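You operate a simulated robot arm through the tools that you are given. There is no shell and no other tool. Be economical: measure what you need, move in short steps, check, and stop when the job is done.

Carry out the task below with a simulated two-armed robot. There is one attempt and no reset: what you move stays moved.

TASK
Press the black test button three times. Put the blue-banded carton on the setting bench top. Put the small plaster mould that says "Gricato" from the top of the rollers on top of the glossy blue side plate and the small plaster mould that says "Yastorin" on top of the dinner plate there. Pick up the yellow warning sign with one hand, pass it to the other hand and put it on the packing bench top. Take the short prop from the top of the rollers and put it on the rollers at the end stop. Put two of the tall plaster moulds from the low top of the dryer cabinet on the belt past the gate. Do these in any order. Set down upright: blue-banded carton, small plaster mould, yellow warning sign, short prop, tall plaster mould.

Only the result counts: the job must be done as asked and must still hold three seconds after the hand-in. Knocking over, shifting, dropping, spilling or breaking anything else fails it.

THE ROBOT
Two 7-joint arms with two-finger parallel grippers on one trunk, on a base that drives. Base frame: it is fixed to the floor where the robot stands at the start and does not move with it; the origin is under the middle of the robot, x ahead of it, y to its left, z up; the surface under the hand at the start is at about z = 0.88. Lengths are in m, angles in rad, forces in N, time in s.
The left shoulder is at the start at [0.07, 0.13, 1.237], the right one opposite. With the tool pointing down near the work surface each hand reaches from about 0.1 to 0.5 m from the robot's upright axis, wherever it stands, measured 20 degrees to its own side. Places, roughly: belt past the gate [-4.2, -0.4, 0.8]; black test button [0.5, 0.2, 0.9]; blue-banded carton [0.5, 1.25, 1]; dinner plate (25x25x4 cm) [-4.1, 4.5, 0.8]; glossy blue side plate (19x19x4 cm) [-4.1, 5.1, 0.8]; packing bench top [0.2, 5.8, 0.9]; rollers at the end stop [-4, 5.9, 0.8]; setting bench top [0.6, 2.3, 0.8]; short prop (5x5x5 cm) [-4.2, 5.2, 0.8]; small plaster mould [-4, 5, 0.75]; tall plaster mould [-5.25, 3.75, 1]; yellow warning sign [-4.25, 5, 0.75]. Payload 1.57 kg a hand.
The tool frame of a hand sits at the grasp point between the pads (the TCP): z along the fingers, y along the line on which they close. The tips reach 0.03 m beyond it. The gripper opens to 0.08 m. The fingers are 0.017 m wide and 0.012 m thick; the gripper's body (0.04 by 0.082 m) begins 0.08 m behind the TCP.
Orientation is that of the tool frame in the base frame, as [roll, pitch, yaw] about the fixed x, y, z axes, in that order (R = Rz(yaw) Ry(pitch) Rx(roll)). With the fingers straight down and closing along the base's y, the tool's x points along the base's -x, its y along +y and its z along -z.

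THE INTERFACE
- The arms move only by the tool step_arm. It takes "left_motion", "right_motion" or both (then of equal length, played together; a hand with none holds still); each is a list of rows, each a list of 7 numbers: the shift along the tool's x, y, z in mm, then the turn, a rotation vector about the tool's x, y, z in rad, then the finger opening in mm, from 0 to 80. In form: [[dx, dy, dz, rx, ry, rz, grip], ...]. A call has 1 to 10 rows; each row is the pose to reach, as a shift and turn from the pose commanded when the call began, along the tool's axes at that moment. Rows are played at 5 a second. More than 0.05 m and 0.15 rad between two rows, or a gripper value outside its range, and nothing of the call is played. Where a pose cannot be reached the arm comes as near as it can. A force on the tool above 40 N (or 10 N above the force at the start of the call, whichever is more), or a blocked arm, ends the call early, and 0.2 s more pass. The fingers move at their own pace (about 0.108 m/s each) and stop on an object; they squeeze with about 21 N. The grip force told is the motor's: it shows also when the fingers shut on nothing. Time passes only in rows, and 0.2 s behind the last, so rows that repeat a pose let the fingers close. It gives the time, the measured TCP pose, the force on the tool (base axes), the opening and the grip force at its end, in the units of the frame above (readings bear some noise), with the torque about the TCP (base axes, N m) and any sound that the robot's microphone picked up.
- Cameras (640 x 400 px; columns grow to the right, rows downward): "scene" is now at [0.1435, 0.0461, 1.4641]; the picture's right is [0.42, -0.91, 0.00], its down [-0.59, -0.27, -0.76] and it looks along [0.69, 0.32, -0.65] (base axes); focal length 272 px, centre (320, 200). "left" rides on the left gripper at [0.072, 0.007, -0.122] in its tool frame; the picture's right is [-0.09, 1.00, 0.00], its down [-0.84, -0.08, -0.54] and it looks along [-0.54, -0.05, 0.84] (tool axes); focal length 238 px, centre (320, 200). "right" rides on the right gripper at [0.072, -0.007, -0.122] in its tool frame; the picture's right is [0.09, 1.00, 0.00], its down [-0.84, 0.08, -0.54] and it looks along [-0.54, 0.05, 0.84] (tool axes); focal length 238 px, centre (320, 200). There is no depth. A picture from a camera that has moved, and an enlarged one, comes with that camera's place and axes in the base frame and with its lens. The place of the scene camera against the robot may be out by one fixed shift of up to 0.025 m in any direction.
- get_image(camera): a new picture of that camera. The clock stands still meanwhile.
- slide_trunk(by): slides the trunk up (or, below 0, down) by that many m; the arms and the scene camera ride with it, the base frame stays. It gives what a move gives, with no picture.
- roll_base(legs): drives the robot by 1 to 6 legs, each [ahead, left, turn to the left] in m, m and rad, along the robot's own axes; the way and the turn of a leg run together, so that a leg with both is an arc; at most 1.5 m and 3.142 rad a leg. The arms and the cameras ride along, it lands a little off, and it stops where it bumps. It gives what a move gives.
- turn_head(pan, tilt): turns the head with the scene camera to pan (to the left, within 1.501 rad either way) and tilt (down, from -0.506 to 1.204), counted from straight ahead of the robot. It gives what a move gives.
- enlarge(camera, box): a new picture of the part [left, top, right, bottom] of that camera's present view, enlarged. The clock stands still meanwhile.
- sign_off(): hands the job in; it is judged then, once.

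Go step by step. Nothing tells you exact positions but the pictures and the camera data: compare them with the known pose of the tool, close in by small moves and look again before you grip or let go. The budget is 483 turns and 246 pictures, counting those below and the enlarged ones. Unless the task says otherwise, let go and move clear before handing in.

The tools are called after "Call:" as a command line: name --argument value ..., lists and objects as JSON in quotes. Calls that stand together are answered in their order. step_arm: Moves the arms, as the interface text tells. Its arguments: {"type":"object","properties":{"left_motion":{"type":"array","items":{"type":"array","items":{"type":"number"}}},"right_motion":{"type":"array","items":{"type":"array","items":{"type":"number"}}}},"required":[]} The other tools are called the same way: slide_trunk (by) slides the trunk up or down; roll_base (legs) drives the base; turn_head (pan, tilt) turns the head that bears the scene camera; get_image (camera) takes a picture; enlarge (camera, box) takes an enlarged picture of a part of a camera's view; sign_off () hands the job in.

At the start:

```text
clock: 0.0
left_ee_pos: [0.3078, 0.3369, 1.1782]
left_orientation: [3.141, 0.0, -3.141]
left_wrist_force: [0.6, -0.9, 0.1]
left_torque: [0.01, -0.02, 0.0]
left_width: 0.0799
left_grip_force: 0.0
right_ee_pos: [0.3521, -0.0402, 1.2656]
right_orientation: [-3.141, -0.001, 3.141]
right_wrist_force: [0.4, -0.4, -0.2]
right_torque: [-0.01, 0.01, -0.02]
right_width: 0.08
right_grip_force: 0.1
trunk travel left (down, up): [-0.875, 0.065]
robot x, y, heading: [0.0021, -0.0024, -0.001]
head pan, tilt: [0.429, 0.71]
```

scene: 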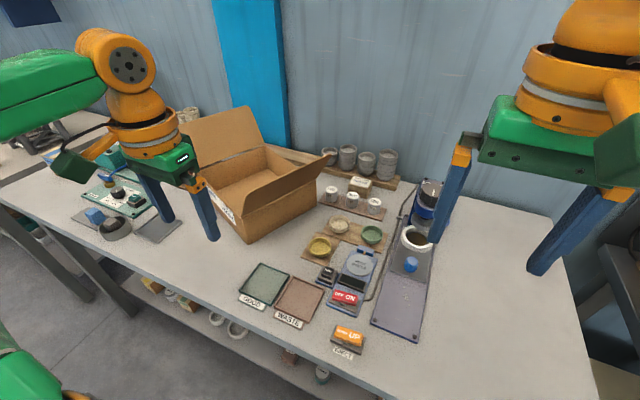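
right: 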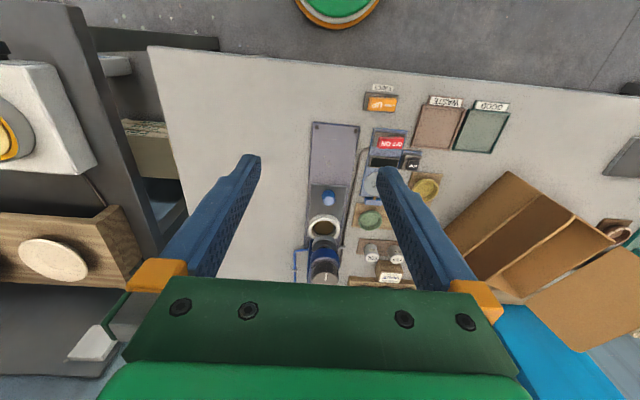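
left: 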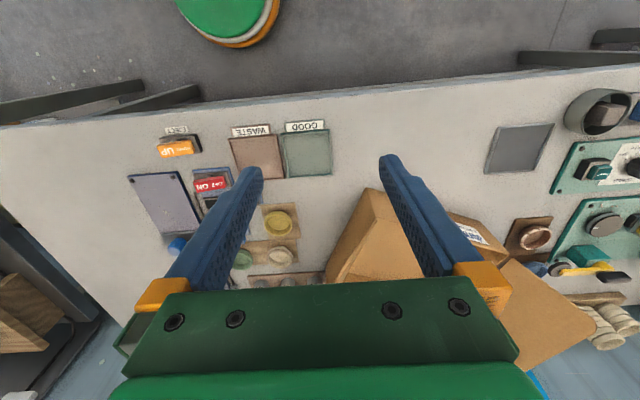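

I see the bench with a box, switches and dishes; I take the black test button to be near [0.5,0.2,0.9]. I enlarge the view to find it.

Call:
enlarge --camera "scene" --box '[220, 140, 460, 360]'

Call:
enlarge --camera "scene" --box '[30, 100, 240, 280]'

```text
1.82 times, centred on (340, 250) of scene
camera zoom: at [0.1435, 0.0461, 1.4641], right [0.42, -0.91, 0.0], down [-0.59, -0.27, -0.76], along [0.69, 0.32, -0.65], focal length 494 px, centre (284, 109)
```

zoom: 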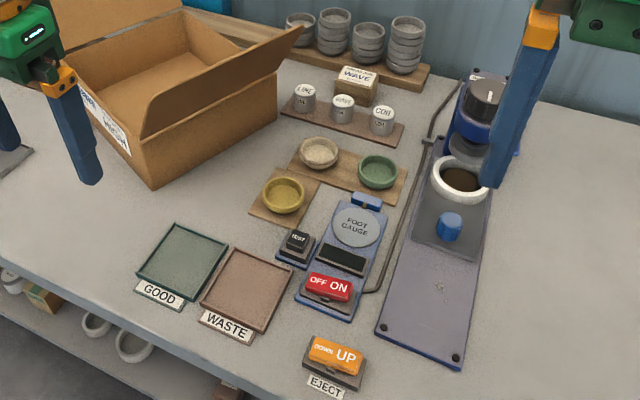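

```text
2.22 times, centred on (135, 190) of scene
camera zoom: at [0.1435, 0.0461, 1.4641], right [0.42, -0.91, 0.0], down [-0.59, -0.27, -0.76], along [0.69, 0.32, -0.65], focal length 604 px, centre (731, 222)
```

zoom: 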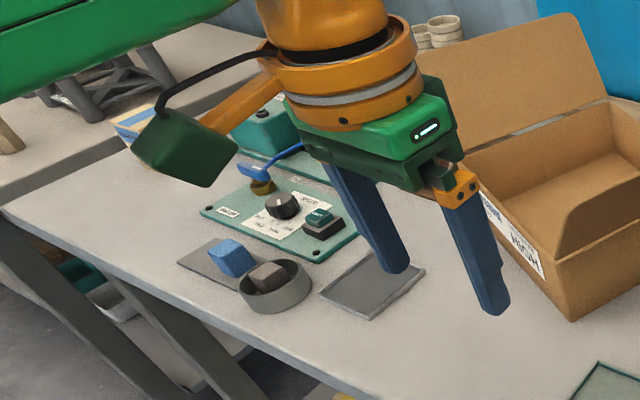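

The test button shows by the left camera geometry around [0.47–0.50, 0.17–0.20]. I move the left hand over it, staying high, and look.

Call:
step_arm --left_motion '[[0, -40, 0, 0, 0, 0, 0], [0, -80, 0, 0, 0, 0, 0], [-30, -120, 0, 0, 0, 0, 0], [-60, -150, 20, 0, 0, 0, 0], [-90, -165, 40, 0, 0, 0, 0]]'

Call:
get_image --camera "left"

```text
clock: 1.2
left_ee_pos: [0.3982, 0.1697, 1.1353]
left_orientation: [3.141, -0.001, -3.14]
left_wrist_force: [1.1, -0.5, -0.7]
left_torque: [0.01, 0.04, -0.01]
left_width: 0.0
left_grip_force: 21.0
right_ee_pos: [0.3545, -0.0389, 1.2673]
right_orientation: [3.14, -0.003, 3.141]
right_wrist_force: [0.6, 0.6, 0.2]
right_torque: [-0.03, 0.01, -0.02]
right_width: 0.0799
right_grip_force: 0.0
trunk travel left (down, up): [-0.875, 0.065]
robot x, y, heading: [0.0007, -0.0047, -0.002]
head pan, tilt: [0.429, 0.71]
```

```text
240 pictures are left
camera left: at [0.3263, 0.1773, 1.2584], right [0.09, 1.0, 0.0], down [0.84, -0.08, 0.54], along [0.54, -0.05, -0.84], focal length 238 px, centre (320, 200)
```

left: 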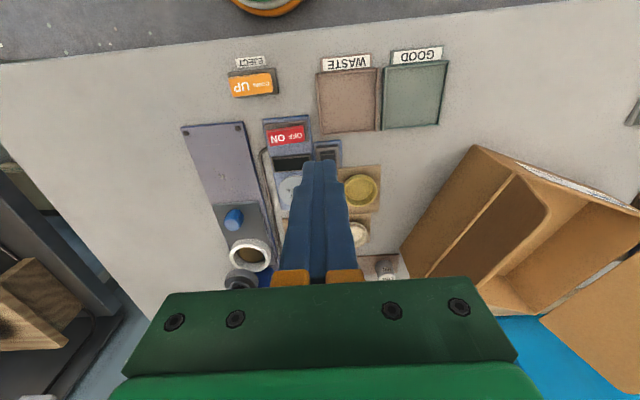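

The button sits just beyond the fingertips in the view; I enlarge.

Call:
enlarge --camera "left" --box '[250, 110, 390, 200]'

```text
4.44 times, centred on (320, 155) of left
camera zoom: at [0.3263, 0.1773, 1.2584], right [0.09, 1.0, 0.0], down [0.84, -0.08, 0.54], along [0.54, -0.05, -0.84], focal length 1059 px, centre (320, 400)
```

zoom: 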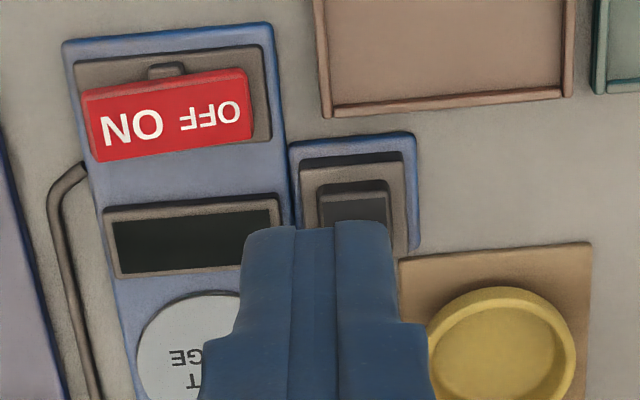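

The button centre works out to about [0.477, 0.176]. I go above it and descend to a tip height around 0.95, then look.

Call:
step_arm --left_motion '[[-40, 3, 20, 0, 0, 0, 0], [-77, 6, 50, 0, 0, 0, 0], [-77, 6, 90, 0, 0, 0, 0], [-77, 6, 130, 0, 0, 0, 0], [-77, 6, 150, 0, 0, 0, 0]]'

Call:
enlarge --camera "left" --box '[250, 90, 390, 180]'

Call:
enlarge --camera "scene" --box '[260, 200, 400, 300]'

```text
clock: 2.4
left_ee_pos: [0.4214, 0.2033, 1.0157]
left_orientation: [-3.14, 0.002, 3.141]
left_wrist_force: [0.0, 0.0, 0.2]
left_torque: [0.01, 0.01, 0.02]
left_width: 0.0
left_grip_force: 21.1
left hand out of reach, approached as far as the arm can: row 1, 2, 3, 4, 5
right_ee_pos: [0.3516, -0.0387, 1.2661]
right_orientation: [3.141, -0.002, 3.141]
right_wrist_force: [0.0, 0.7, 0.1]
right_torque: [0.06, -0.03, -0.01]
right_width: 0.08
right_grip_force: 0.0
trunk travel left (down, up): [-0.875, 0.065]
robot x, y, heading: [-0.0016, 0.0006, 0.002]
head pan, tilt: [0.429, 0.71]
```

```text
4.44 times, centred on (320, 135) of left
camera zoom: at [0.3479, 0.2104, 1.1369], right [0.09, 1.0, 0.0], down [0.84, -0.08, 0.54], along [0.54, -0.05, -0.84], focal length 1059 px, centre (320, 489)
```

zoom: 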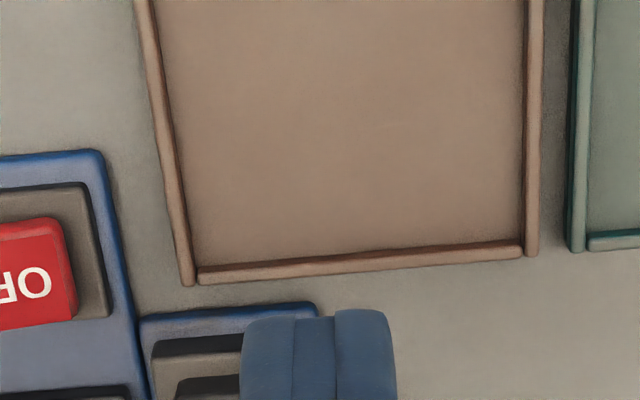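

```text
4.00 times, centred on (330, 250) of scene
camera zoom: at [0.144, 0.0464, 1.4641], right [0.42, -0.91, 0.0], down [-0.59, -0.27, -0.76], along [0.69, 0.32, -0.65], focal length 1087 px, centre (280, 0)
```

zoom: 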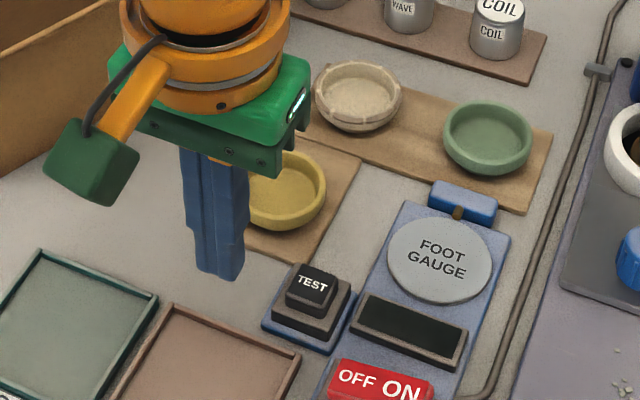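

The button is just out of reach from here; I drive 5 cm ahead (bench edge seems at x≈0.33) and re-read.

Call:
roll_base --legs '[[0.06, 0, 0]]'

```text
clock: 3.4
left_ee_pos: [0.4714, 0.2048, 1.0177]
left_orientation: [-3.14, 0.011, 3.141]
left_wrist_force: [-0.4, 0.5, 0.5]
left_torque: [0.02, -0.07, 0.0]
left_width: 0.0003
left_grip_force: 21.1
right_ee_pos: [0.4006, -0.039, 1.2688]
right_orientation: [3.14, 0.009, 3.141]
right_wrist_force: [-0.7, 0.1, -0.9]
right_torque: [0.02, -0.1, 0.01]
right_width: 0.0798
right_grip_force: 0.2
trunk travel left (down, up): [-0.875, 0.065]
robot x, y, heading: [0.0608, 0.0037, 0.003]
head pan, tilt: [0.429, 0.71]
```

The base moved ahead. I step sideways to above the button and look.

Call:
step_arm --left_motion '[[-3, -15, 0, 0, 0, 0, 0], [-5, -28, 0, 0, 0, 0, 0], [-5, -28, 10, 0, 0, 0, 0]]'

Call:
enlarge --camera "scene" --box '[240, 200, 380, 300]'

Call:
enlarge --camera "left" --box '[250, 90, 390, 180]'

```text
clock: 4.2
left_ee_pos: [0.4697, 0.1826, 1.0166]
left_orientation: [-3.14, 0.002, -3.14]
left_wrist_force: [0.1, -0.3, 0.1]
left_torque: [0.01, -0.01, -0.02]
left_width: 0.0001
left_grip_force: 20.7
left hand out of reach, approached as far as the arm can: row 1, 2, 3
right_ee_pos: [0.4117, -0.0398, 1.2656]
right_orientation: [3.14, 0.0, -3.142]
right_wrist_force: [0.9, -0.5, -0.3]
right_torque: [0.04, 0.0, 0.04]
right_width: 0.0798
right_grip_force: 0.0
trunk travel left (down, up): [-0.875, 0.065]
robot x, y, heading: [0.0563, -0.0021, -0.002]
head pan, tilt: [0.429, 0.71]
```

```text
4.00 times, centred on (310, 250) of scene
camera zoom: at [0.2031, 0.0463, 1.4641], right [0.42, -0.91, 0.0], down [-0.59, -0.27, -0.76], along [0.69, 0.32, -0.65], focal length 1087 px, centre (360, 0)
```

zoom: 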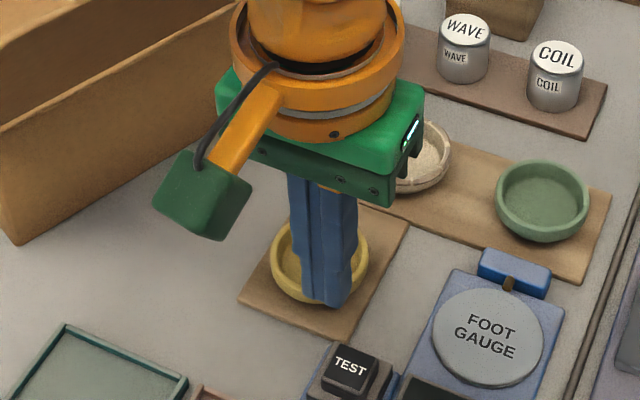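

```text
4.44 times, centred on (320, 135) of left
camera zoom: at [0.3968, 0.1907, 1.1392], right [0.09, 1.0, 0.0], down [0.83, -0.08, 0.55], along [0.54, -0.05, -0.84], focal length 1059 px, centre (320, 489)
```

zoom: 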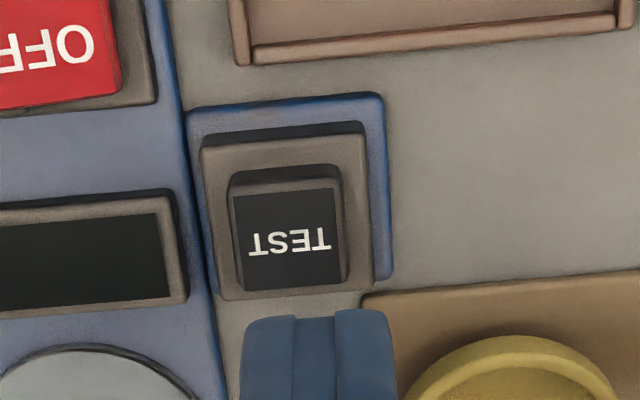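

The button centre comes again to ≈[0.476, 0.177]; the commanded pose seems to lie beyond reach, so I bring the command back to that point.

Call:
step_arm --left_motion '[[30, 14, -10, 0, 0, 0, 0], [64, 28, -10, 0, 0, 0, 0], [64, 28, -10, 0, 0, 0, 0]]'

```text
clock: 5.0
left_ee_pos: [0.4078, 0.212, 1.0273]
left_orientation: [-3.14, 0.002, -3.14]
left_wrist_force: [0.1, -0.2, 0.4]
left_torque: [0.0, 0.01, 0.0]
left_width: 0.0001
left_grip_force: 21.1
right_ee_pos: [0.4131, -0.0397, 1.2655]
right_orientation: [3.14, -0.004, 3.14]
right_wrist_force: [-0.6, -0.1, 1.0]
right_torque: [0.0, 0.02, -0.03]
right_width: 0.0802
right_grip_force: 0.1
trunk travel left (down, up): [-0.875, 0.065]
robot x, y, heading: [0.0572, -0.0024, 0.0]
head pan, tilt: [0.429, 0.71]
```

Not so: the command is clipped where the arm got to. I approach by going first over the point higher up, then down.

Call:
step_arm --left_motion '[[-20, -10, -20, 0, 0, 0, 0], [-45, -22, -30, 0, 0, 0, 0], [-68, -35, -30, 0, 0, 0, 0], [-68, -35, 0, 0, 0, 0, 0], [-68, -35, 30, 0, 0, 0, 0]]'

```text
clock: 6.2
left_ee_pos: [0.4649, 0.1859, 1.0037]
left_orientation: [-3.141, 0.003, -3.139]
left_wrist_force: [-0.4, -0.3, 0.2]
left_torque: [-0.01, 0.01, 0.04]
left_width: 0.0
left_grip_force: 21.3
left hand out of reach, approached as far as the arm can: row 5
right_ee_pos: [0.4106, -0.0398, 1.266]
right_orientation: [-3.141, 0.0, -3.141]
right_wrist_force: [0.6, 0.0, 0.5]
right_torque: [-0.02, 0.01, 0.01]
right_width: 0.0801
right_grip_force: 0.1
trunk travel left (down, up): [-0.875, 0.065]
robot x, y, heading: [0.0619, 0.0019, -0.0]
head pan, tilt: [0.429, 0.71]
```

The reach shrinks as the hand goes lower, so lowering the trunk should help. I raise the left hand first, then slide down 0.12.

Call:
step_arm --left_motion '[[10, 0, -45, 0, 0, 0, 0], [20, 0, -90, 0, 0, 0, 0], [20, 0, -130, 0, 0, 0, 0]]'

Call:
slide_trunk --by -0.12

Call:
get_image --camera "scene"

```text
clock: 7.0
left_ee_pos: [0.4421, 0.1851, 1.1317]
left_orientation: [3.14, 0.001, -3.138]
left_wrist_force: [-0.9, 0.2, 0.7]
left_torque: [0.04, 0.02, -0.02]
left_width: 0.0002
left_grip_force: 21.1
right_ee_pos: [0.4113, -0.04, 1.2658]
right_orientation: [3.141, 0.0, -3.141]
right_wrist_force: [0.0, -0.4, 0.6]
right_torque: [0.02, 0.0, 0.01]
right_width: 0.0804
right_grip_force: 0.0
trunk travel left (down, up): [-0.875, 0.065]
robot x, y, heading: [0.0602, -0.0025, 0.001]
head pan, tilt: [0.429, 0.71]
```

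```text
clock: 8.5
left_ee_pos: [0.444, 0.1865, 1.0121]
left_orientation: [3.141, 0.003, -3.141]
left_wrist_force: [-0.1, -0.9, -0.1]
left_torque: [0.01, -0.03, 0.01]
left_width: 0.0002
left_grip_force: 21.3
right_ee_pos: [0.4102, -0.0393, 1.1462]
right_orientation: [-3.141, 0.0, 3.141]
right_wrist_force: [-0.1, -0.3, -0.6]
right_torque: [0.01, -0.02, 0.01]
right_width: 0.0798
right_grip_force: 0.1
trunk travel left (down, up): [-0.755, 0.185]
robot x, y, heading: [0.0636, 0.0016, -0.001]
head pan, tilt: [0.429, 0.71]
```

```text
234 pictures are left
camera scene: at [0.2031, 0.0461, 1.3442], right [0.42, -0.91, 0.0], down [-0.59, -0.27, -0.76], along [0.69, 0.32, -0.65], focal length 272 px, centre (320, 200)
```

scene: 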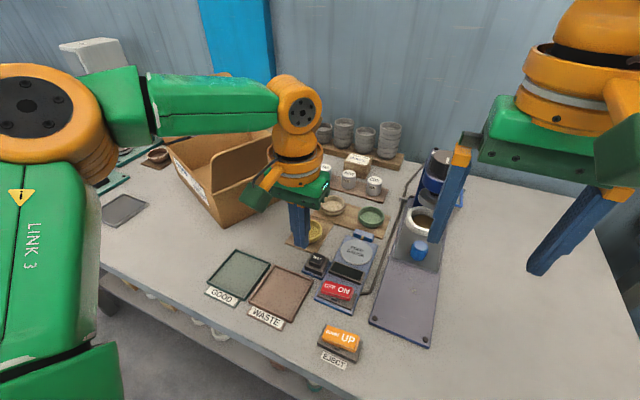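

Now I move over the button and lower to tip height ≈0.945.

Call:
step_arm --left_motion '[[-20, -5, 0, 0, 0, 0, 0], [-33, -9, 0, 0, 0, 0, 0], [-33, -9, 35, 0, 0, 0, 0]]'

Call:
enlarge --camera "left" --box '[250, 90, 390, 180]'

Call:
enlarge --camera "scene" --box '[250, 210, 390, 310]'

```text
clock: 9.3
left_ee_pos: [0.4763, 0.177, 0.9766]
left_orientation: [-3.141, 0.001, -3.141]
left_wrist_force: [-0.2, 0.5, 0.3]
left_torque: [0.0, -0.02, 0.03]
left_width: 0.0
left_grip_force: 21.1
right_ee_pos: [0.4102, -0.0393, 1.1449]
right_orientation: [3.141, -0.001, -3.141]
right_wrist_force: [-0.5, -0.5, 1.1]
right_torque: [0.01, -0.01, 0.0]
right_width: 0.08
right_grip_force: 0.0
trunk travel left (down, up): [-0.755, 0.185]
robot x, y, heading: [0.0571, -0.0009, -0.004]
head pan, tilt: [0.429, 0.71]
```

```text
4.44 times, centred on (320, 135) of left
camera zoom: at [0.4026, 0.1842, 1.0989], right [0.09, 1.0, 0.0], down [0.84, -0.08, 0.54], along [0.54, -0.05, -0.84], focal length 1059 px, centre (320, 489)
```

zoom: 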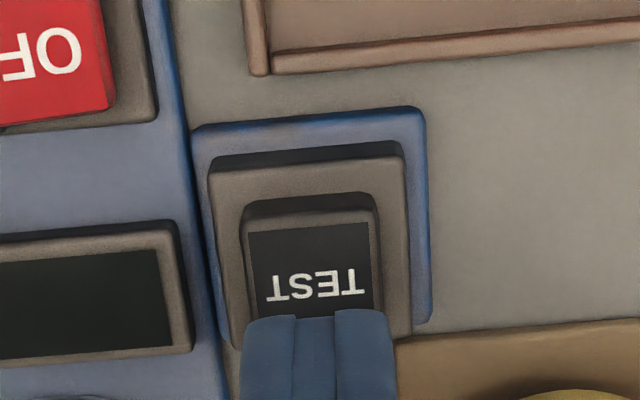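

```text
4.00 times, centred on (320, 260) of scene
camera zoom: at [0.2031, 0.0465, 1.3442], right [0.42, -0.91, 0.0], down [-0.59, -0.27, -0.76], along [0.69, 0.32, -0.65], focal length 1087 px, centre (320, -40)
```

zoom: 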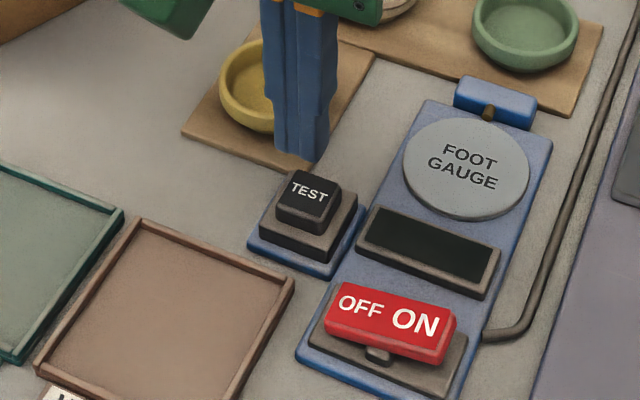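

The hand is centred over the cap. I lower in small steps watching force and sound.

Call:
step_arm --left_motion '[[0, 0, 5, 0, 0, 0, 0], [0, 0, 10, 0, 0, 0, 0], [0, 0, 15, 0, 0, 0, 0], [0, 0, 20, 0, 0, 0, 0]]'

Call:
enlarge --camera "scene" --box '[250, 210, 390, 310]'

```text
clock: 10.3
left_ee_pos: [0.4778, 0.1785, 0.9561]
left_orientation: [3.141, 0.002, -3.141]
left_wrist_force: [0.4, -0.8, -0.6]
left_torque: [0.02, 0.0, 0.0]
left_width: 0.0001
left_grip_force: 21.3
right_ee_pos: [0.4108, -0.0385, 1.1467]
right_orientation: [-3.141, -0.002, 3.141]
right_wrist_force: [-0.5, 0.3, -0.2]
right_torque: [-0.02, 0.04, -0.02]
right_width: 0.0801
right_grip_force: 0.1
trunk travel left (down, up): [-0.755, 0.185]
robot x, y, heading: [0.0614, 0.0015, 0.001]
head pan, tilt: [0.429, 0.71]
```

```text
4.00 times, centred on (320, 260) of scene
camera zoom: at [0.2033, 0.0461, 1.3441], right [0.42, -0.91, 0.0], down [-0.59, -0.27, -0.76], along [0.69, 0.32, -0.65], focal length 1087 px, centre (320, -40)
```

zoom: 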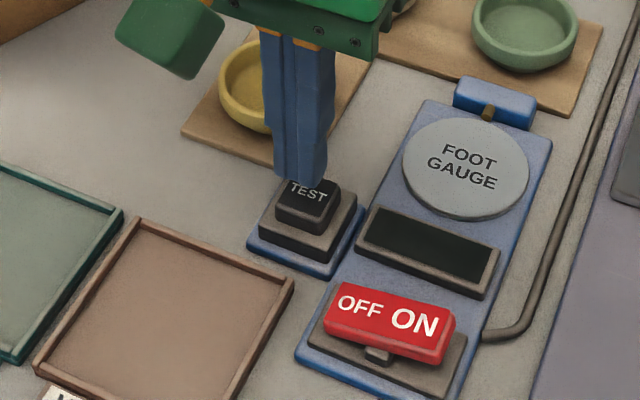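

Tips about 1 cm above the cap. I continue down.

Call:
step_arm --left_motion '[[0, 0, 3, 0, 0, 0, 0], [0, 0, 6, 0, 0, 0, 0], [0, 0, 8, 0, 0, 0, 0], [0, 0, 10, 0, 0, 0, 0]]'

```text
clock: 11.3
left_ee_pos: [0.4763, 0.178, 0.946]
left_orientation: [-3.139, 0.003, -3.141]
left_wrist_force: [-0.8, 0.5, -0.1]
left_torque: [0.02, 0.0, 0.0]
left_width: 0.0
left_grip_force: 20.9
right_ee_pos: [0.4106, -0.0403, 1.1461]
right_orientation: [-3.14, -0.001, -3.141]
right_wrist_force: [0.2, 0.5, 0.7]
right_torque: [-0.02, 0.01, -0.04]
right_width: 0.0801
right_grip_force: 0.1
trunk travel left (down, up): [-0.755, 0.185]
robot x, y, heading: [0.0615, -0.0024, 0.0]
head pan, tilt: [0.429, 0.71]
```

Call:
step_arm --left_motion '[[0, 0, 2, 0, 0, 0, 0], [0, 0, 4, 0, 0, 0, 0]]'

Call:
enlarge --camera "scene" --box '[270, 220, 350, 280]'

```text
clock: 11.9
left_ee_pos: [0.4784, 0.1778, 0.9409]
left_orientation: [-3.141, 0.002, -3.14]
left_wrist_force: [0.5, 0.5, 0.2]
left_torque: [-0.01, 0.03, -0.01]
left_width: 0.0
left_grip_force: 21.1
right_ee_pos: [0.4115, -0.0396, 1.1454]
right_orientation: [-3.14, -0.002, -3.141]
right_wrist_force: [0.6, 0.0, -0.3]
right_torque: [-0.03, -0.02, 0.01]
right_width: 0.0798
right_grip_force: 0.2
trunk travel left (down, up): [-0.755, 0.185]
robot x, y, heading: [0.0598, 0.0003, 0.001]
head pan, tilt: [0.429, 0.71]
```

```text
6.67 times, centred on (310, 250) of scene
camera zoom: at [0.2032, 0.0461, 1.3441], right [0.42, -0.91, 0.0], down [-0.59, -0.27, -0.76], along [0.69, 0.32, -0.65], focal length 1812 px, centre (387, -133)
```

zoom: 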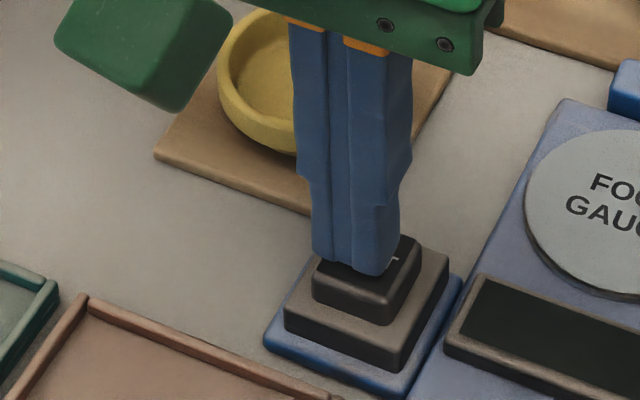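

Nearly touching. I press in 2 mm steps.

Call:
step_arm --left_motion '[[0, 0, 2, 0, 0, 0, 0], [0, 0, 4, 0, 0, 0, 0]]'

```text
clock: 12.5
left_ee_pos: [0.4758, 0.179, 0.9382]
left_orientation: [-3.141, 0.001, -3.14]
left_wrist_force: [0.0, 0.4, 0.9]
left_torque: [-0.02, 0.0, -0.01]
left_width: 0.0
left_grip_force: 20.9
right_ee_pos: [0.4112, -0.0379, 1.1452]
right_orientation: [3.14, -0.002, -3.141]
right_wrist_force: [-0.1, -0.1, 0.8]
right_torque: [0.0, -0.02, 0.04]
right_width: 0.0799
right_grip_force: 0.1
trunk travel left (down, up): [-0.755, 0.185]
robot x, y, heading: [0.0643, 0.0002, 0.001]
head pan, tilt: [0.429, 0.71]
```

Call:
step_arm --left_motion '[[0, 0, 2, 0, 0, 0, 0], [0, 0, 4, 0, 0, 0, 0]]'

```text
clock: 13.1
left_ee_pos: [0.4768, 0.1776, 0.9345]
left_orientation: [-3.141, 0.003, -3.138]
left_wrist_force: [0.5, 1.6, 2.3]
left_torque: [0.05, -0.02, 0.02]
left_width: 0.0001
left_grip_force: 20.8
right_ee_pos: [0.4106, -0.0406, 1.1468]
right_orientation: [-3.141, 0.001, 3.14]
right_wrist_force: [0.2, 0.2, -0.1]
right_torque: [0.0, -0.01, 0.01]
right_width: 0.0799
right_grip_force: 0.0
trunk travel left (down, up): [-0.755, 0.185]
robot x, y, heading: [0.0577, 0.0004, -0.004]
head pan, tilt: [0.429, 0.71]
heard: click
```

A click at z≈0.934: press one. I lift off and look that the cap rises, then press again.

Call:
step_arm --left_motion '[[0, 0, -5, 0, 0, 0, 0], [0, 0, -12, 0, 0, 0, 0]]'

Call:
step_arm --left_motion '[[0, 0, 5, 0, 0, 0, 0], [0, 0, 8, 0, 0, 0, 0], [0, 0, 12, 0, 0, 0, 0]]'

```text
clock: 13.7
left_ee_pos: [0.4774, 0.1781, 0.9474]
left_orientation: [-3.138, 0.002, 3.141]
left_wrist_force: [0.0, 0.9, 0.4]
left_torque: [0.0, -0.01, -0.04]
left_width: 0.0
left_grip_force: 20.7
right_ee_pos: [0.4113, -0.0395, 1.1459]
right_orientation: [-3.141, -0.003, 3.141]
right_wrist_force: [-0.2, -1.2, 1.2]
right_torque: [0.0, 0.0, 0.01]
right_width: 0.08
right_grip_force: 0.1
trunk travel left (down, up): [-0.755, 0.185]
robot x, y, heading: [0.0575, -0.0006, 0.001]
head pan, tilt: [0.429, 0.71]
```

```text
clock: 14.5
left_ee_pos: [0.477, 0.177, 0.9362]
left_orientation: [3.141, 0.001, -3.139]
left_wrist_force: [1.3, -0.9, 2.0]
left_torque: [-0.01, -0.01, 0.01]
left_width: 0.0
left_grip_force: 20.8
right_ee_pos: [0.4105, -0.0402, 1.1456]
right_orientation: [-3.14, -0.002, -3.141]
right_wrist_force: [1.1, -0.6, 0.5]
right_torque: [0.01, -0.03, -0.02]
right_width: 0.0799
right_grip_force: 0.1
trunk travel left (down, up): [-0.755, 0.185]
robot x, y, heading: [0.0623, 0.0034, 0.0]
head pan, tilt: [0.429, 0.71]
heard: click
```

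Second click heard. One more release and press.

Call:
step_arm --left_motion '[[0, 0, -5, 0, 0, 0, 0], [0, 0, -12, 0, 0, 0, 0]]'

Call:
step_arm --left_motion '[[0, 0, 5, 0, 0, 0, 0], [0, 0, 8, 0, 0, 0, 0], [0, 0, 12, 0, 0, 0, 0]]'

```text
clock: 15.1
left_ee_pos: [0.4768, 0.1782, 0.9469]
left_orientation: [3.141, 0.003, 3.141]
left_wrist_force: [0.0, 0.3, 0.4]
left_torque: [0.02, 0.01, -0.03]
left_width: 0.0
left_grip_force: 20.9
right_ee_pos: [0.4114, -0.04, 1.1472]
right_orientation: [-3.141, 0.0, 3.141]
right_wrist_force: [-0.3, 0.7, -0.7]
right_torque: [0.02, 0.02, 0.01]
right_width: 0.0802
right_grip_force: 0.1
trunk travel left (down, up): [-0.755, 0.185]
robot x, y, heading: [0.0616, -0.004, 0.002]
head pan, tilt: [0.429, 0.71]
```

```text
clock: 15.9
left_ee_pos: [0.4781, 0.1793, 0.9347]
left_orientation: [3.141, 0.004, -3.14]
left_wrist_force: [0.4, -0.2, 1.3]
left_torque: [-0.01, 0.04, 0.01]
left_width: 0.0
left_grip_force: 21.1
right_ee_pos: [0.4114, -0.0397, 1.1457]
right_orientation: [3.14, 0.0, -3.14]
right_wrist_force: [0.1, -0.3, 0.0]
right_torque: [-0.01, 0.01, -0.02]
right_width: 0.08
right_grip_force: 0.2
trunk travel left (down, up): [-0.755, 0.185]
robot x, y, heading: [0.0604, 0.0004, 0.005]
head pan, tilt: [0.429, 0.71]
heard: click
```

Three clicks. I lift the left hand well clear, raise the trunk and pull both hands in.

Call:
step_arm --left_motion '[[0, 0, -40, 0, 0, 0, 0], [0, 0, -80, 0, 0, 0, 0], [0, 0, -120, 0, 0, 0, 40], [20, 0, -160, 0, 0, 0, 80], [60, 20, -160, 0, 0, 0, 80], [100, 40, -160, 0, 0, 0, 80], [140, 50, -160, 0, 0, 0, 80]]'

Call:
slide_trunk --by 0.12

Call:
roll_base --legs '[[-0.25, 0, 0], [0, 1.1, 0]]'

Call:
get_image --camera "scene"

```text
clock: 17.5
left_ee_pos: [0.3346, 0.2285, 1.0936]
left_orientation: [-3.141, 0.003, -3.14]
left_wrist_force: [-0.4, 0.4, 0.4]
left_torque: [0.01, -0.01, 0.01]
left_width: 0.0801
left_grip_force: 0.0
left hand out of reach, approached as far as the arm can: row 3, 4
right_ee_pos: [0.4101, -0.0386, 1.1471]
right_orientation: [3.141, 0.002, 3.141]
right_wrist_force: [-0.7, -0.5, 0.4]
right_torque: [-0.01, -0.04, 0.01]
right_width: 0.0798
right_grip_force: 0.0
trunk travel left (down, up): [-0.755, 0.185]
robot x, y, heading: [0.0608, 0.0026, 0.005]
head pan, tilt: [0.429, 0.71]
```

```text
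clock: 19.0
left_ee_pos: [0.3365, 0.2287, 1.2131]
left_orientation: [-3.141, 0.001, -3.14]
left_wrist_force: [-0.5, -0.4, 0.0]
left_torque: [0.02, 0.03, 0.02]
left_width: 0.0797
left_grip_force: 0.0
right_ee_pos: [0.411, -0.0388, 1.2654]
right_orientation: [-3.141, -0.002, 3.141]
right_wrist_force: [0.9, -0.7, 0.3]
right_torque: [0.01, 0.01, 0.02]
right_width: 0.0798
right_grip_force: 0.1
trunk travel left (down, up): [-0.875, 0.065]
robot x, y, heading: [0.0607, -0.0027, 0.001]
head pan, tilt: [0.429, 0.71]
```

```text
clock: 26.0
left_ee_pos: [0.1034, 1.3302, 1.2134]
left_orientation: [3.141, 0.0, 3.126]
left_wrist_force: [0.3, -0.5, -0.1]
left_torque: [0.06, 0.02, 0.0]
left_width: 0.0802
left_grip_force: 0.1
right_ee_pos: [0.1746, 1.0589, 1.2661]
right_orientation: [-3.142, 0.0, 3.124]
right_wrist_force: [-0.2, 0.0, 0.1]
right_torque: [0.01, 0.03, 0.02]
right_width: 0.0801
right_grip_force: 0.1
trunk travel left (down, up): [-0.875, 0.065]
robot x, y, heading: [-0.1765, 1.1039, -0.02]
head pan, tilt: [0.429, 0.71]
```

```text
229 pictures are left
camera scene: at [-0.0327, 1.1492, 1.4642], right [0.4, -0.92, 0.0], down [-0.6, -0.26, -0.76], along [0.69, 0.3, -0.65], focal length 272 px, centre (320, 200)
```

scene: 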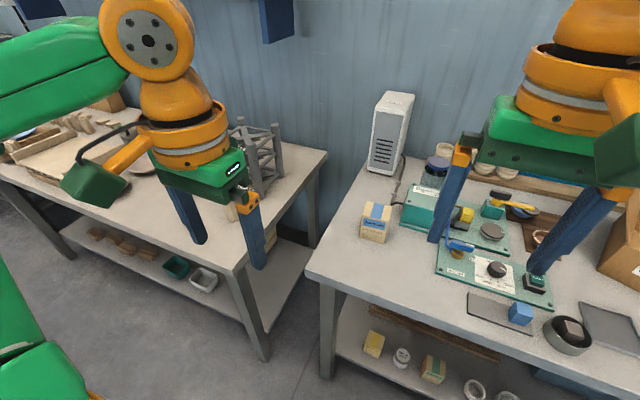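

The blue-banded carton stands at the left end of the first bench (~[0.51,1.22]). The setting bench is to the left. I enlarge both.

Call:
enlarge --camera "scene" --box '[330, 160, 450, 260]'

Call:
turn_head --pan 0.9 --tilt 0.6

Call:
get_image --camera "scene"

```text
4.00 times, centred on (390, 210) of scene
camera zoom: at [-0.0327, 1.1492, 1.4642], right [0.4, -0.92, 0.0], down [-0.6, -0.26, -0.76], along [0.69, 0.3, -0.65], focal length 1087 px, centre (40, 160)
```

zoom: 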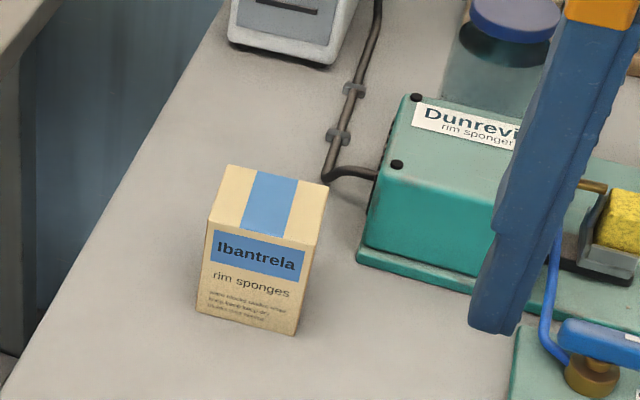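

```text
clock: 26.9
left_ee_pos: [0.1032, 1.3297, 1.2131]
left_orientation: [-3.142, 0.002, 3.125]
left_wrist_force: [0.7, 0.1, 0.1]
left_torque: [-0.01, -0.01, -0.05]
left_width: 0.0801
left_grip_force: 0.1
right_ee_pos: [0.1741, 1.0613, 1.2658]
right_orientation: [3.14, -0.002, 3.124]
right_wrist_force: [-0.1, -0.2, 0.3]
right_torque: [-0.03, -0.01, 0.0]
right_width: 0.08
right_grip_force: 0.0
trunk travel left (down, up): [-0.875, 0.065]
robot x, y, heading: [-0.1766, 1.106, -0.019]
head pan, tilt: [0.901, 0.6]
```

```text
227 pictures are left
camera scene: at [-0.054, 1.1848, 1.4736], right [0.77, -0.63, 0.0], down [-0.36, -0.44, -0.82], along [0.52, 0.64, -0.57], focal length 272 px, centre (320, 200)
```

scene: 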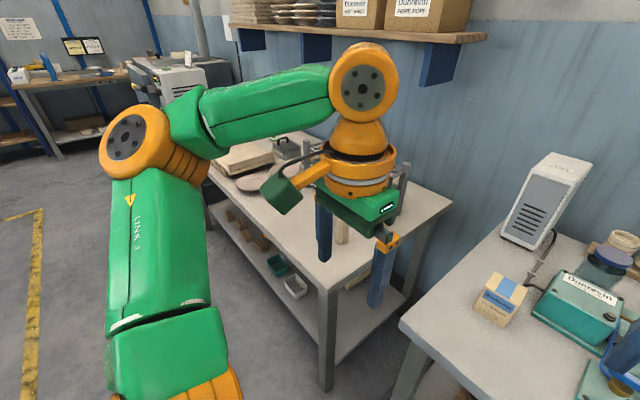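

The carton is about 7 x 6 x 9 cm near [0.49,1.20], slightly turned. I drive in front of it, pull the right hand back, and turn the left hand a quarter to grip across the 6 cm depth.

Call:
roll_base --legs '[[0.225, -0.055, 0.02]]'

Call:
step_arm --left_motion '[[0, 0, 0, 0, 0, 0.147, 80], [0, 0, 0, 0, 0, 0.294, 80], [0, 0, 0, 0, 0, 0.441, 80], [0, 0, 0, 0, 0, 0.588, 80], [0, 0, 0, 0, 0, 0.735, 80], [0, 0, 0, 0, 0, 0.882, 80], [0, 0, 0, 0, 0, 1.029, 80], [0, 0, 0, 0, 0, 1.176, 80], [0, 0, 0, 0, 0, 1.323, 80], [0, 0, 0, 0, 0, 1.47, 80]]' --right_motion '[[10, 0, 0, 0, 0, 0, 80], [20, 0, 0, 0, 0, 0, 80], [30, 0, 0, 0, 0, 0, 80], [40, 0, 0, 0, 0, 0, 80], [50, 0, 0, 0, 0, 0, 80], [60, 0, 0, 0, 0, 0, 80], [70, 0, 0, 0, 0, 0, 80], [80, 0, 0, 0, 0, 0, 80], [90, 0, 0, 0, 0, 0, 80], [100, 0, 0, 0, 0, 0, 80]]'

Call:
get_image --camera "left"

```text
clock: 28.7
left_ee_pos: [0.3217, 1.2794, 1.2136]
left_orientation: [-3.14, 0.004, -3.139]
left_wrist_force: [0.6, 0.2, 0.8]
left_torque: [-0.01, -0.01, -0.02]
left_width: 0.0798
left_grip_force: 0.0
right_ee_pos: [0.396, 1.0118, 1.2678]
right_orientation: [-3.14, 0.003, -3.141]
right_wrist_force: [-0.3, -0.1, -0.5]
right_torque: [0.01, -0.03, 0.01]
right_width: 0.0799
right_grip_force: 0.0
trunk travel left (down, up): [-0.875, 0.065]
robot x, y, heading: [0.0471, 1.0502, -0.001]
head pan, tilt: [0.901, 0.6]
```

```text
clock: 30.9
left_ee_pos: [0.3242, 1.2785, 1.212]
left_orientation: [3.139, 0.0, 1.667]
left_wrist_force: [0.2, 0.3, 0.1]
left_torque: [0.0, 0.02, -0.02]
left_width: 0.0799
left_grip_force: 0.1
right_ee_pos: [0.2999, 1.0116, 1.2669]
right_orientation: [3.141, 0.0, -3.141]
right_wrist_force: [-0.8, 0.6, 0.4]
right_torque: [-0.01, 0.03, 0.03]
right_width: 0.0799
right_grip_force: 0.1
trunk travel left (down, up): [-0.875, 0.065]
robot x, y, heading: [0.0506, 1.0506, 0.001]
head pan, tilt: [0.901, 0.6]
```

```text
226 pictures are left
camera left: at [0.3228, 1.3513, 1.3352], right [1.0, 0.01, 0.0], down [0.0, -0.84, 0.54], along [0.01, -0.54, -0.84], focal length 238 px, centre (320, 200)
```

left: 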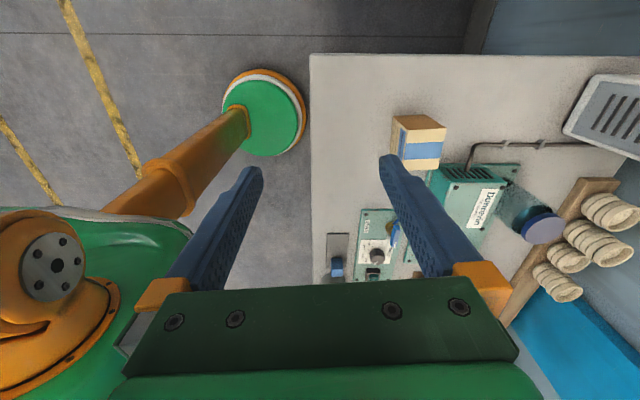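

The carton is well seen by the left camera at ≈[0.49,1.21]. I move the open hand above it at height and measure again.

Call:
step_arm --left_motion '[[-20, 40, 0, 0, 0, 0, 80], [-40, 80, 0, 0, 0, 0, 80], [-60, 110, 0, 0, 0, 0, 80], [-70, 135, 0, 0, 0, 0, 80]]'

Call:
slide_trunk --by -0.15

Call:
get_image --camera "left"

```text
clock: 31.9
left_ee_pos: [0.4443, 1.2366, 1.2099]
left_orientation: [-3.141, 0.002, 1.678]
left_wrist_force: [-0.5, -0.3, -0.1]
left_torque: [0.0, -0.02, 0.0]
left_width: 0.0801
left_grip_force: 0.0
left hand out of reach, approached as far as the arm can: row 3, 4
right_ee_pos: [0.3021, 1.0115, 1.2673]
right_orientation: [-3.138, -0.002, -3.14]
right_wrist_force: [0.8, 0.2, 0.3]
right_torque: [-0.04, -0.01, -0.02]
right_width: 0.08
right_grip_force: 0.0
trunk travel left (down, up): [-0.875, 0.065]
robot x, y, heading: [0.0488, 1.0486, -0.001]
head pan, tilt: [0.901, 0.6]
```

```text
clock: 33.6
left_ee_pos: [0.4434, 1.2343, 1.0612]
left_orientation: [3.139, 0.002, 1.675]
left_wrist_force: [1.1, 0.2, -0.8]
left_torque: [0.0, 0.03, -0.01]
left_width: 0.0799
left_grip_force: 0.0
right_ee_pos: [0.3013, 1.0107, 1.1163]
right_orientation: [-3.141, -0.001, -3.139]
right_wrist_force: [-0.8, 0.5, 0.2]
right_torque: [-0.02, -0.03, 0.04]
right_width: 0.08
right_grip_force: 0.1
trunk travel left (down, up): [-0.725, 0.215]
robot x, y, heading: [0.0516, 1.0523, -0.003]
head pan, tilt: [0.901, 0.6]
```

```text
225 pictures are left
camera left: at [0.4408, 1.3071, 1.1832], right [1.0, 0.01, 0.0], down [0.01, -0.84, 0.54], along [0.01, -0.54, -0.84], focal length 238 px, centre (320, 200)
```

left: 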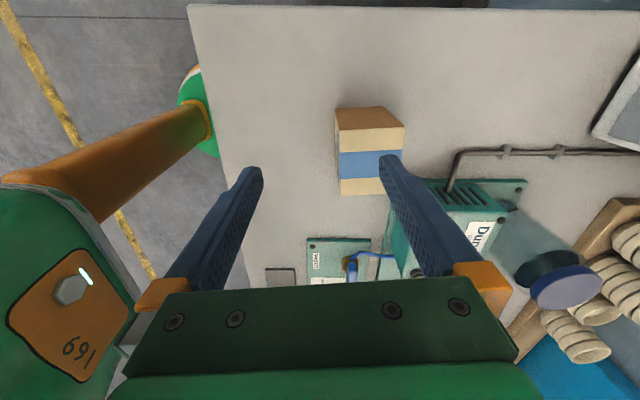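

Closer now; I enlarge the carton for its corners.

Call:
enlarge --camera "left" --box '[300, 90, 430, 210]'

```text
3.33 times, centred on (365, 150) of left
camera zoom: at [0.4408, 1.3071, 1.1832], right [1.0, 0.01, 0.0], down [0.01, -0.84, 0.54], along [0.01, -0.54, -0.84], focal length 794 px, centre (170, 367)
```

zoom: 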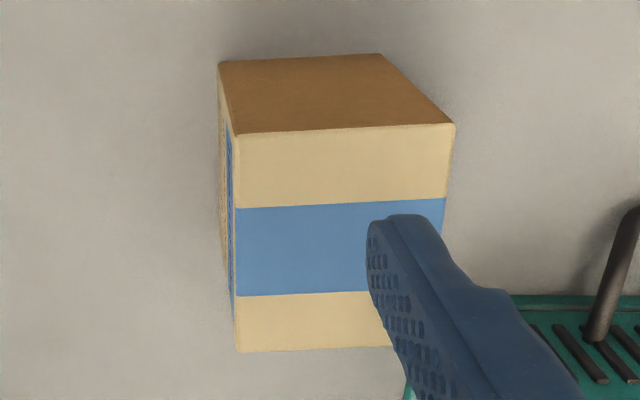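

Carton top centre ≈[0.492,1.211], sides ≈6 x 7 cm. I move over it.

Call:
step_arm --left_motion '[[-14, 23, 0, 0, 0, 0.02, 80], [-28, 46, 0, 0, 0, 0.04, 80], [-28, 46, 20, 0, 0, 0.04, 80]]'

Call:
get_image --camera "left"

```text
clock: 34.4
left_ee_pos: [0.4599, 1.2309, 1.025]
left_orientation: [3.134, 0.004, 1.633]
left_wrist_force: [0.1, -0.6, 0.8]
left_torque: [0.0, 0.05, 0.0]
left_width: 0.0801
left_grip_force: 0.1
left hand out of reach, approached as far as the arm can: row 1, 2, 3
right_ee_pos: [0.301, 1.0106, 1.1155]
right_orientation: [3.141, -0.004, -3.141]
right_wrist_force: [-0.1, 0.1, 0.4]
right_torque: [0.01, -0.02, 0.02]
right_width: 0.0802
right_grip_force: 0.1
trunk travel left (down, up): [-0.725, 0.215]
robot x, y, heading: [0.0523, 1.0482, 0.001]
head pan, tilt: [0.901, 0.6]
```

```text
223 pictures are left
camera left: at [0.4603, 1.3037, 1.1481], right [1.0, -0.03, 0.01], down [-0.03, -0.84, 0.54], along [-0.01, -0.54, -0.84], focal length 238 px, centre (320, 200)
```

left: 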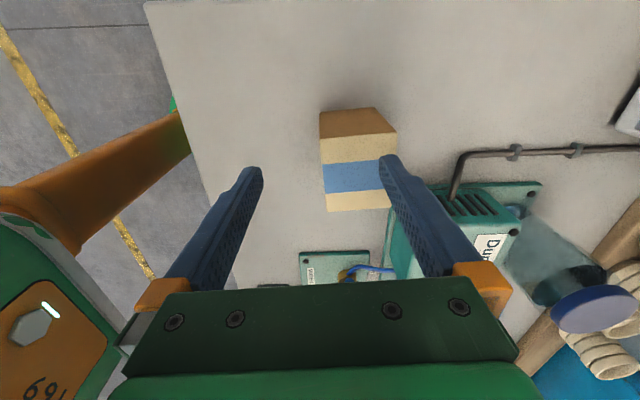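

Still short on reach; I drive another 6 cm ahead (hand is above the carton top, tips at ≈1.0).

Call:
roll_base --legs '[[0.06, 0, 0]]'

Call:
enlarge --camera "left" --box '[230, 90, 430, 215]'

```text
clock: 35.4
left_ee_pos: [0.5141, 1.2306, 1.028]
left_orientation: [3.13, 0.002, 1.634]
left_wrist_force: [-0.1, 0.0, 0.1]
left_torque: [-0.03, -0.05, -0.03]
left_width: 0.0803
left_grip_force: 0.1
right_ee_pos: [0.3554, 1.0107, 1.1176]
right_orientation: [-3.141, 0.002, -3.14]
right_wrist_force: [0.0, 0.3, 0.3]
right_torque: [0.03, -0.03, 0.0]
right_width: 0.08
right_grip_force: 0.1
trunk travel left (down, up): [-0.725, 0.215]
robot x, y, heading: [0.1083, 1.0543, 0.001]
head pan, tilt: [0.901, 0.6]
```

```text
3.20 times, centred on (330, 152) of left
camera zoom: at [0.5137, 1.3043, 1.1503], right [1.0, -0.03, 0.01], down [-0.03, -0.84, 0.54], along [0.0, -0.54, -0.84], focal length 763 px, centre (288, 352)
```

zoom: 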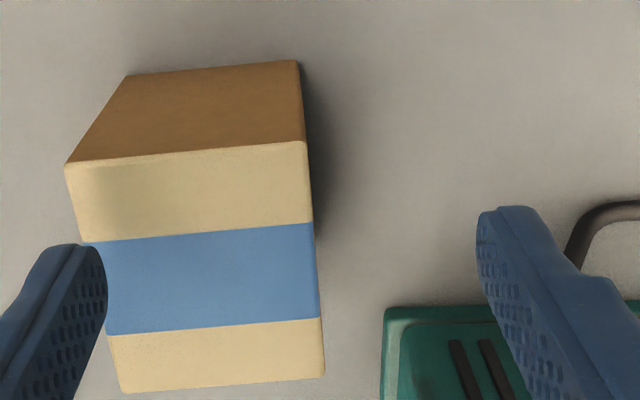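

Centre again ≈[0.492,1.211], alignment good. I shift onto it and check before lowering.

Call:
step_arm --left_motion '[[-9, -12, 0, 0, 0, 0, 80], [-18, -23, 0, 0, 0, 0, 80], [-18, -23, 10, 0, 0, 0, 80]]'

Call:
enlarge --camera "left" --box '[220, 100, 420, 225]'

```text
clock: 36.2
left_ee_pos: [0.4979, 1.2122, 1.0157]
left_orientation: [3.137, 0.005, 1.635]
left_wrist_force: [0.0, -0.7, -0.5]
left_torque: [0.01, 0.0, -0.03]
left_width: 0.08
left_grip_force: 0.2
right_ee_pos: [0.3608, 1.0121, 1.1154]
right_orientation: [3.14, -0.002, -3.141]
right_wrist_force: [-0.7, 0.3, 0.7]
right_torque: [-0.03, 0.01, 0.03]
right_width: 0.08
right_grip_force: 0.1
trunk travel left (down, up): [-0.725, 0.215]
robot x, y, heading: [0.1082, 1.048, 0.003]
head pan, tilt: [0.901, 0.6]
```

```text
3.20 times, centred on (320, 162) of left
camera zoom: at [0.498, 1.2859, 1.1379], right [1.0, -0.03, 0.01], down [-0.03, -0.84, 0.54], along [-0.01, -0.54, -0.84], focal length 763 px, centre (320, 320)
```

zoom: 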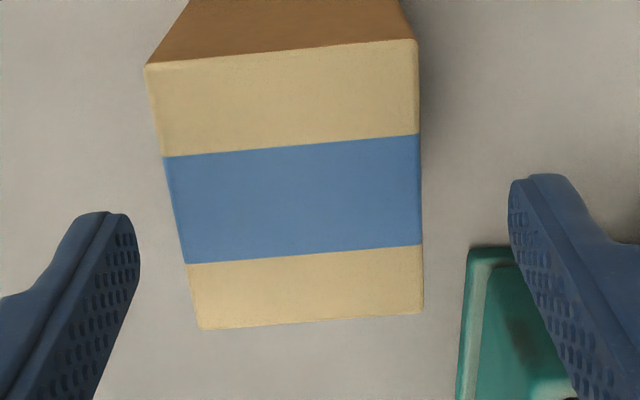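

Five millimetres of correction, then down around the carton and close.

Call:
step_arm --left_motion '[[0, -5, 0, 0, 0, 0, 80], [0, -5, 30, 0, 0, 0, 80], [0, -5, 60, 0, 0, 0, 80], [0, -5, 86, 0, 0, 0, 80], [0, -5, 86, 0, 0, 0, 80]]'

Call:
get_image --camera "left"

```text
clock: 37.4
left_ee_pos: [0.4934, 1.212, 0.9297]
left_orientation: [3.134, 0.003, 1.634]
left_wrist_force: [0.4, 0.2, 0.0]
left_torque: [-0.01, -0.01, -0.01]
left_width: 0.08
left_grip_force: 0.1
right_ee_pos: [0.3593, 1.0107, 1.1177]
right_orientation: [3.141, 0.0, -3.14]
right_wrist_force: [-0.4, 0.5, 0.4]
right_torque: [0.0, 0.01, -0.01]
right_width: 0.08
right_grip_force: 0.1
trunk travel left (down, up): [-0.725, 0.215]
robot x, y, heading: [0.1106, 1.0494, 0.0]
head pan, tilt: [0.901, 0.6]
```

```text
220 pictures are left
camera left: at [0.4933, 1.2844, 1.0524], right [1.0, -0.03, 0.01], down [-0.03, -0.84, 0.54], along [-0.01, -0.54, -0.84], focal length 238 px, centre (320, 200)
```

left: 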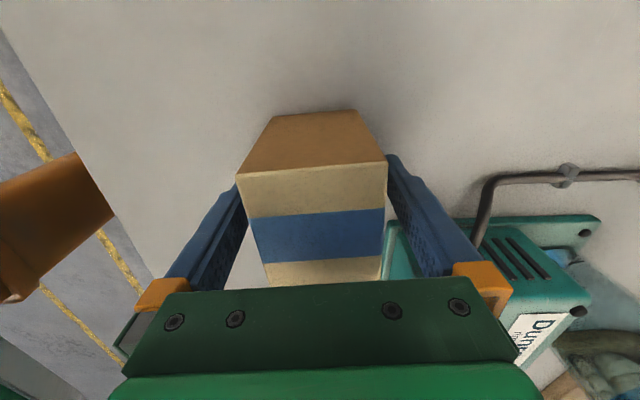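

The carton is between the fingers. I close.

Call:
step_arm --left_motion '[[0, 0, 0, 0, 0, 0, 60], [0, 0, 0, 0, 0, 0, 45], [0, 0, 0, 0, 0, 0, 45]]'

Call:
step_arm --left_motion '[[0, 0, -10, 0, 0, 0, 45], [0, 0, -40, 0, 0, 0, 45], [0, 0, -80, 0, 0, 0, 45], [0, 0, -110, 0, 0, 0, 45]]'

Call:
get_image --camera "left"

```text
clock: 38.2
left_ee_pos: [0.4933, 1.2115, 0.9298]
left_orientation: [3.133, 0.004, 1.636]
left_wrist_force: [0.0, 0.0, -0.1]
left_torque: [0.0, 0.05, -0.01]
left_width: 0.0598
left_grip_force: 21.1
right_ee_pos: [0.3603, 1.0113, 1.1169]
right_orientation: [3.141, 0.001, -3.14]
right_wrist_force: [-0.6, -0.2, 0.1]
right_torque: [-0.01, 0.01, -0.01]
right_width: 0.0797
right_grip_force: 0.0
trunk travel left (down, up): [-0.725, 0.215]
robot x, y, heading: [0.1075, 1.0494, 0.0]
head pan, tilt: [0.901, 0.6]
```

```text
clock: 39.2
left_ee_pos: [0.4911, 1.2147, 1.0393]
left_orientation: [3.135, 0.002, 1.634]
left_wrist_force: [0.8, -0.7, -0.9]
left_torque: [0.01, 0.02, -0.01]
left_width: 0.0598
left_grip_force: 20.9
right_ee_pos: [0.36, 1.0107, 1.1161]
right_orientation: [-3.142, 0.0, -3.139]
right_wrist_force: [-0.7, 0.8, 0.0]
right_torque: [0.04, -0.01, -0.02]
right_width: 0.08
right_grip_force: 0.1
trunk travel left (down, up): [-0.725, 0.215]
robot x, y, heading: [0.109, 1.0468, -0.001]
head pan, tilt: [0.901, 0.6]
```

```text
219 pictures are left
camera left: at [0.4916, 1.2863, 1.1618], right [1.0, -0.03, 0.01], down [-0.03, -0.84, 0.54], along [-0.01, -0.54, -0.84], focal length 238 px, centre (320, 200)
```

left: 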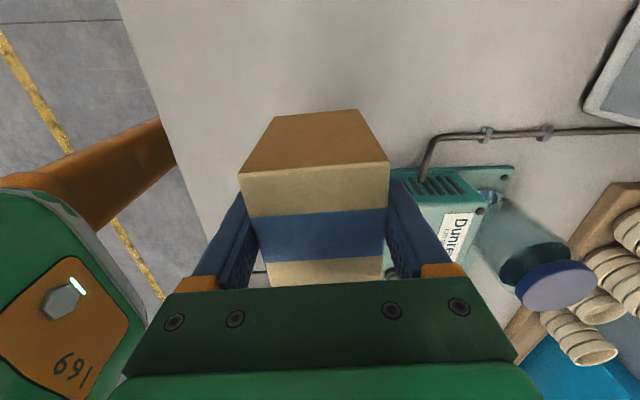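

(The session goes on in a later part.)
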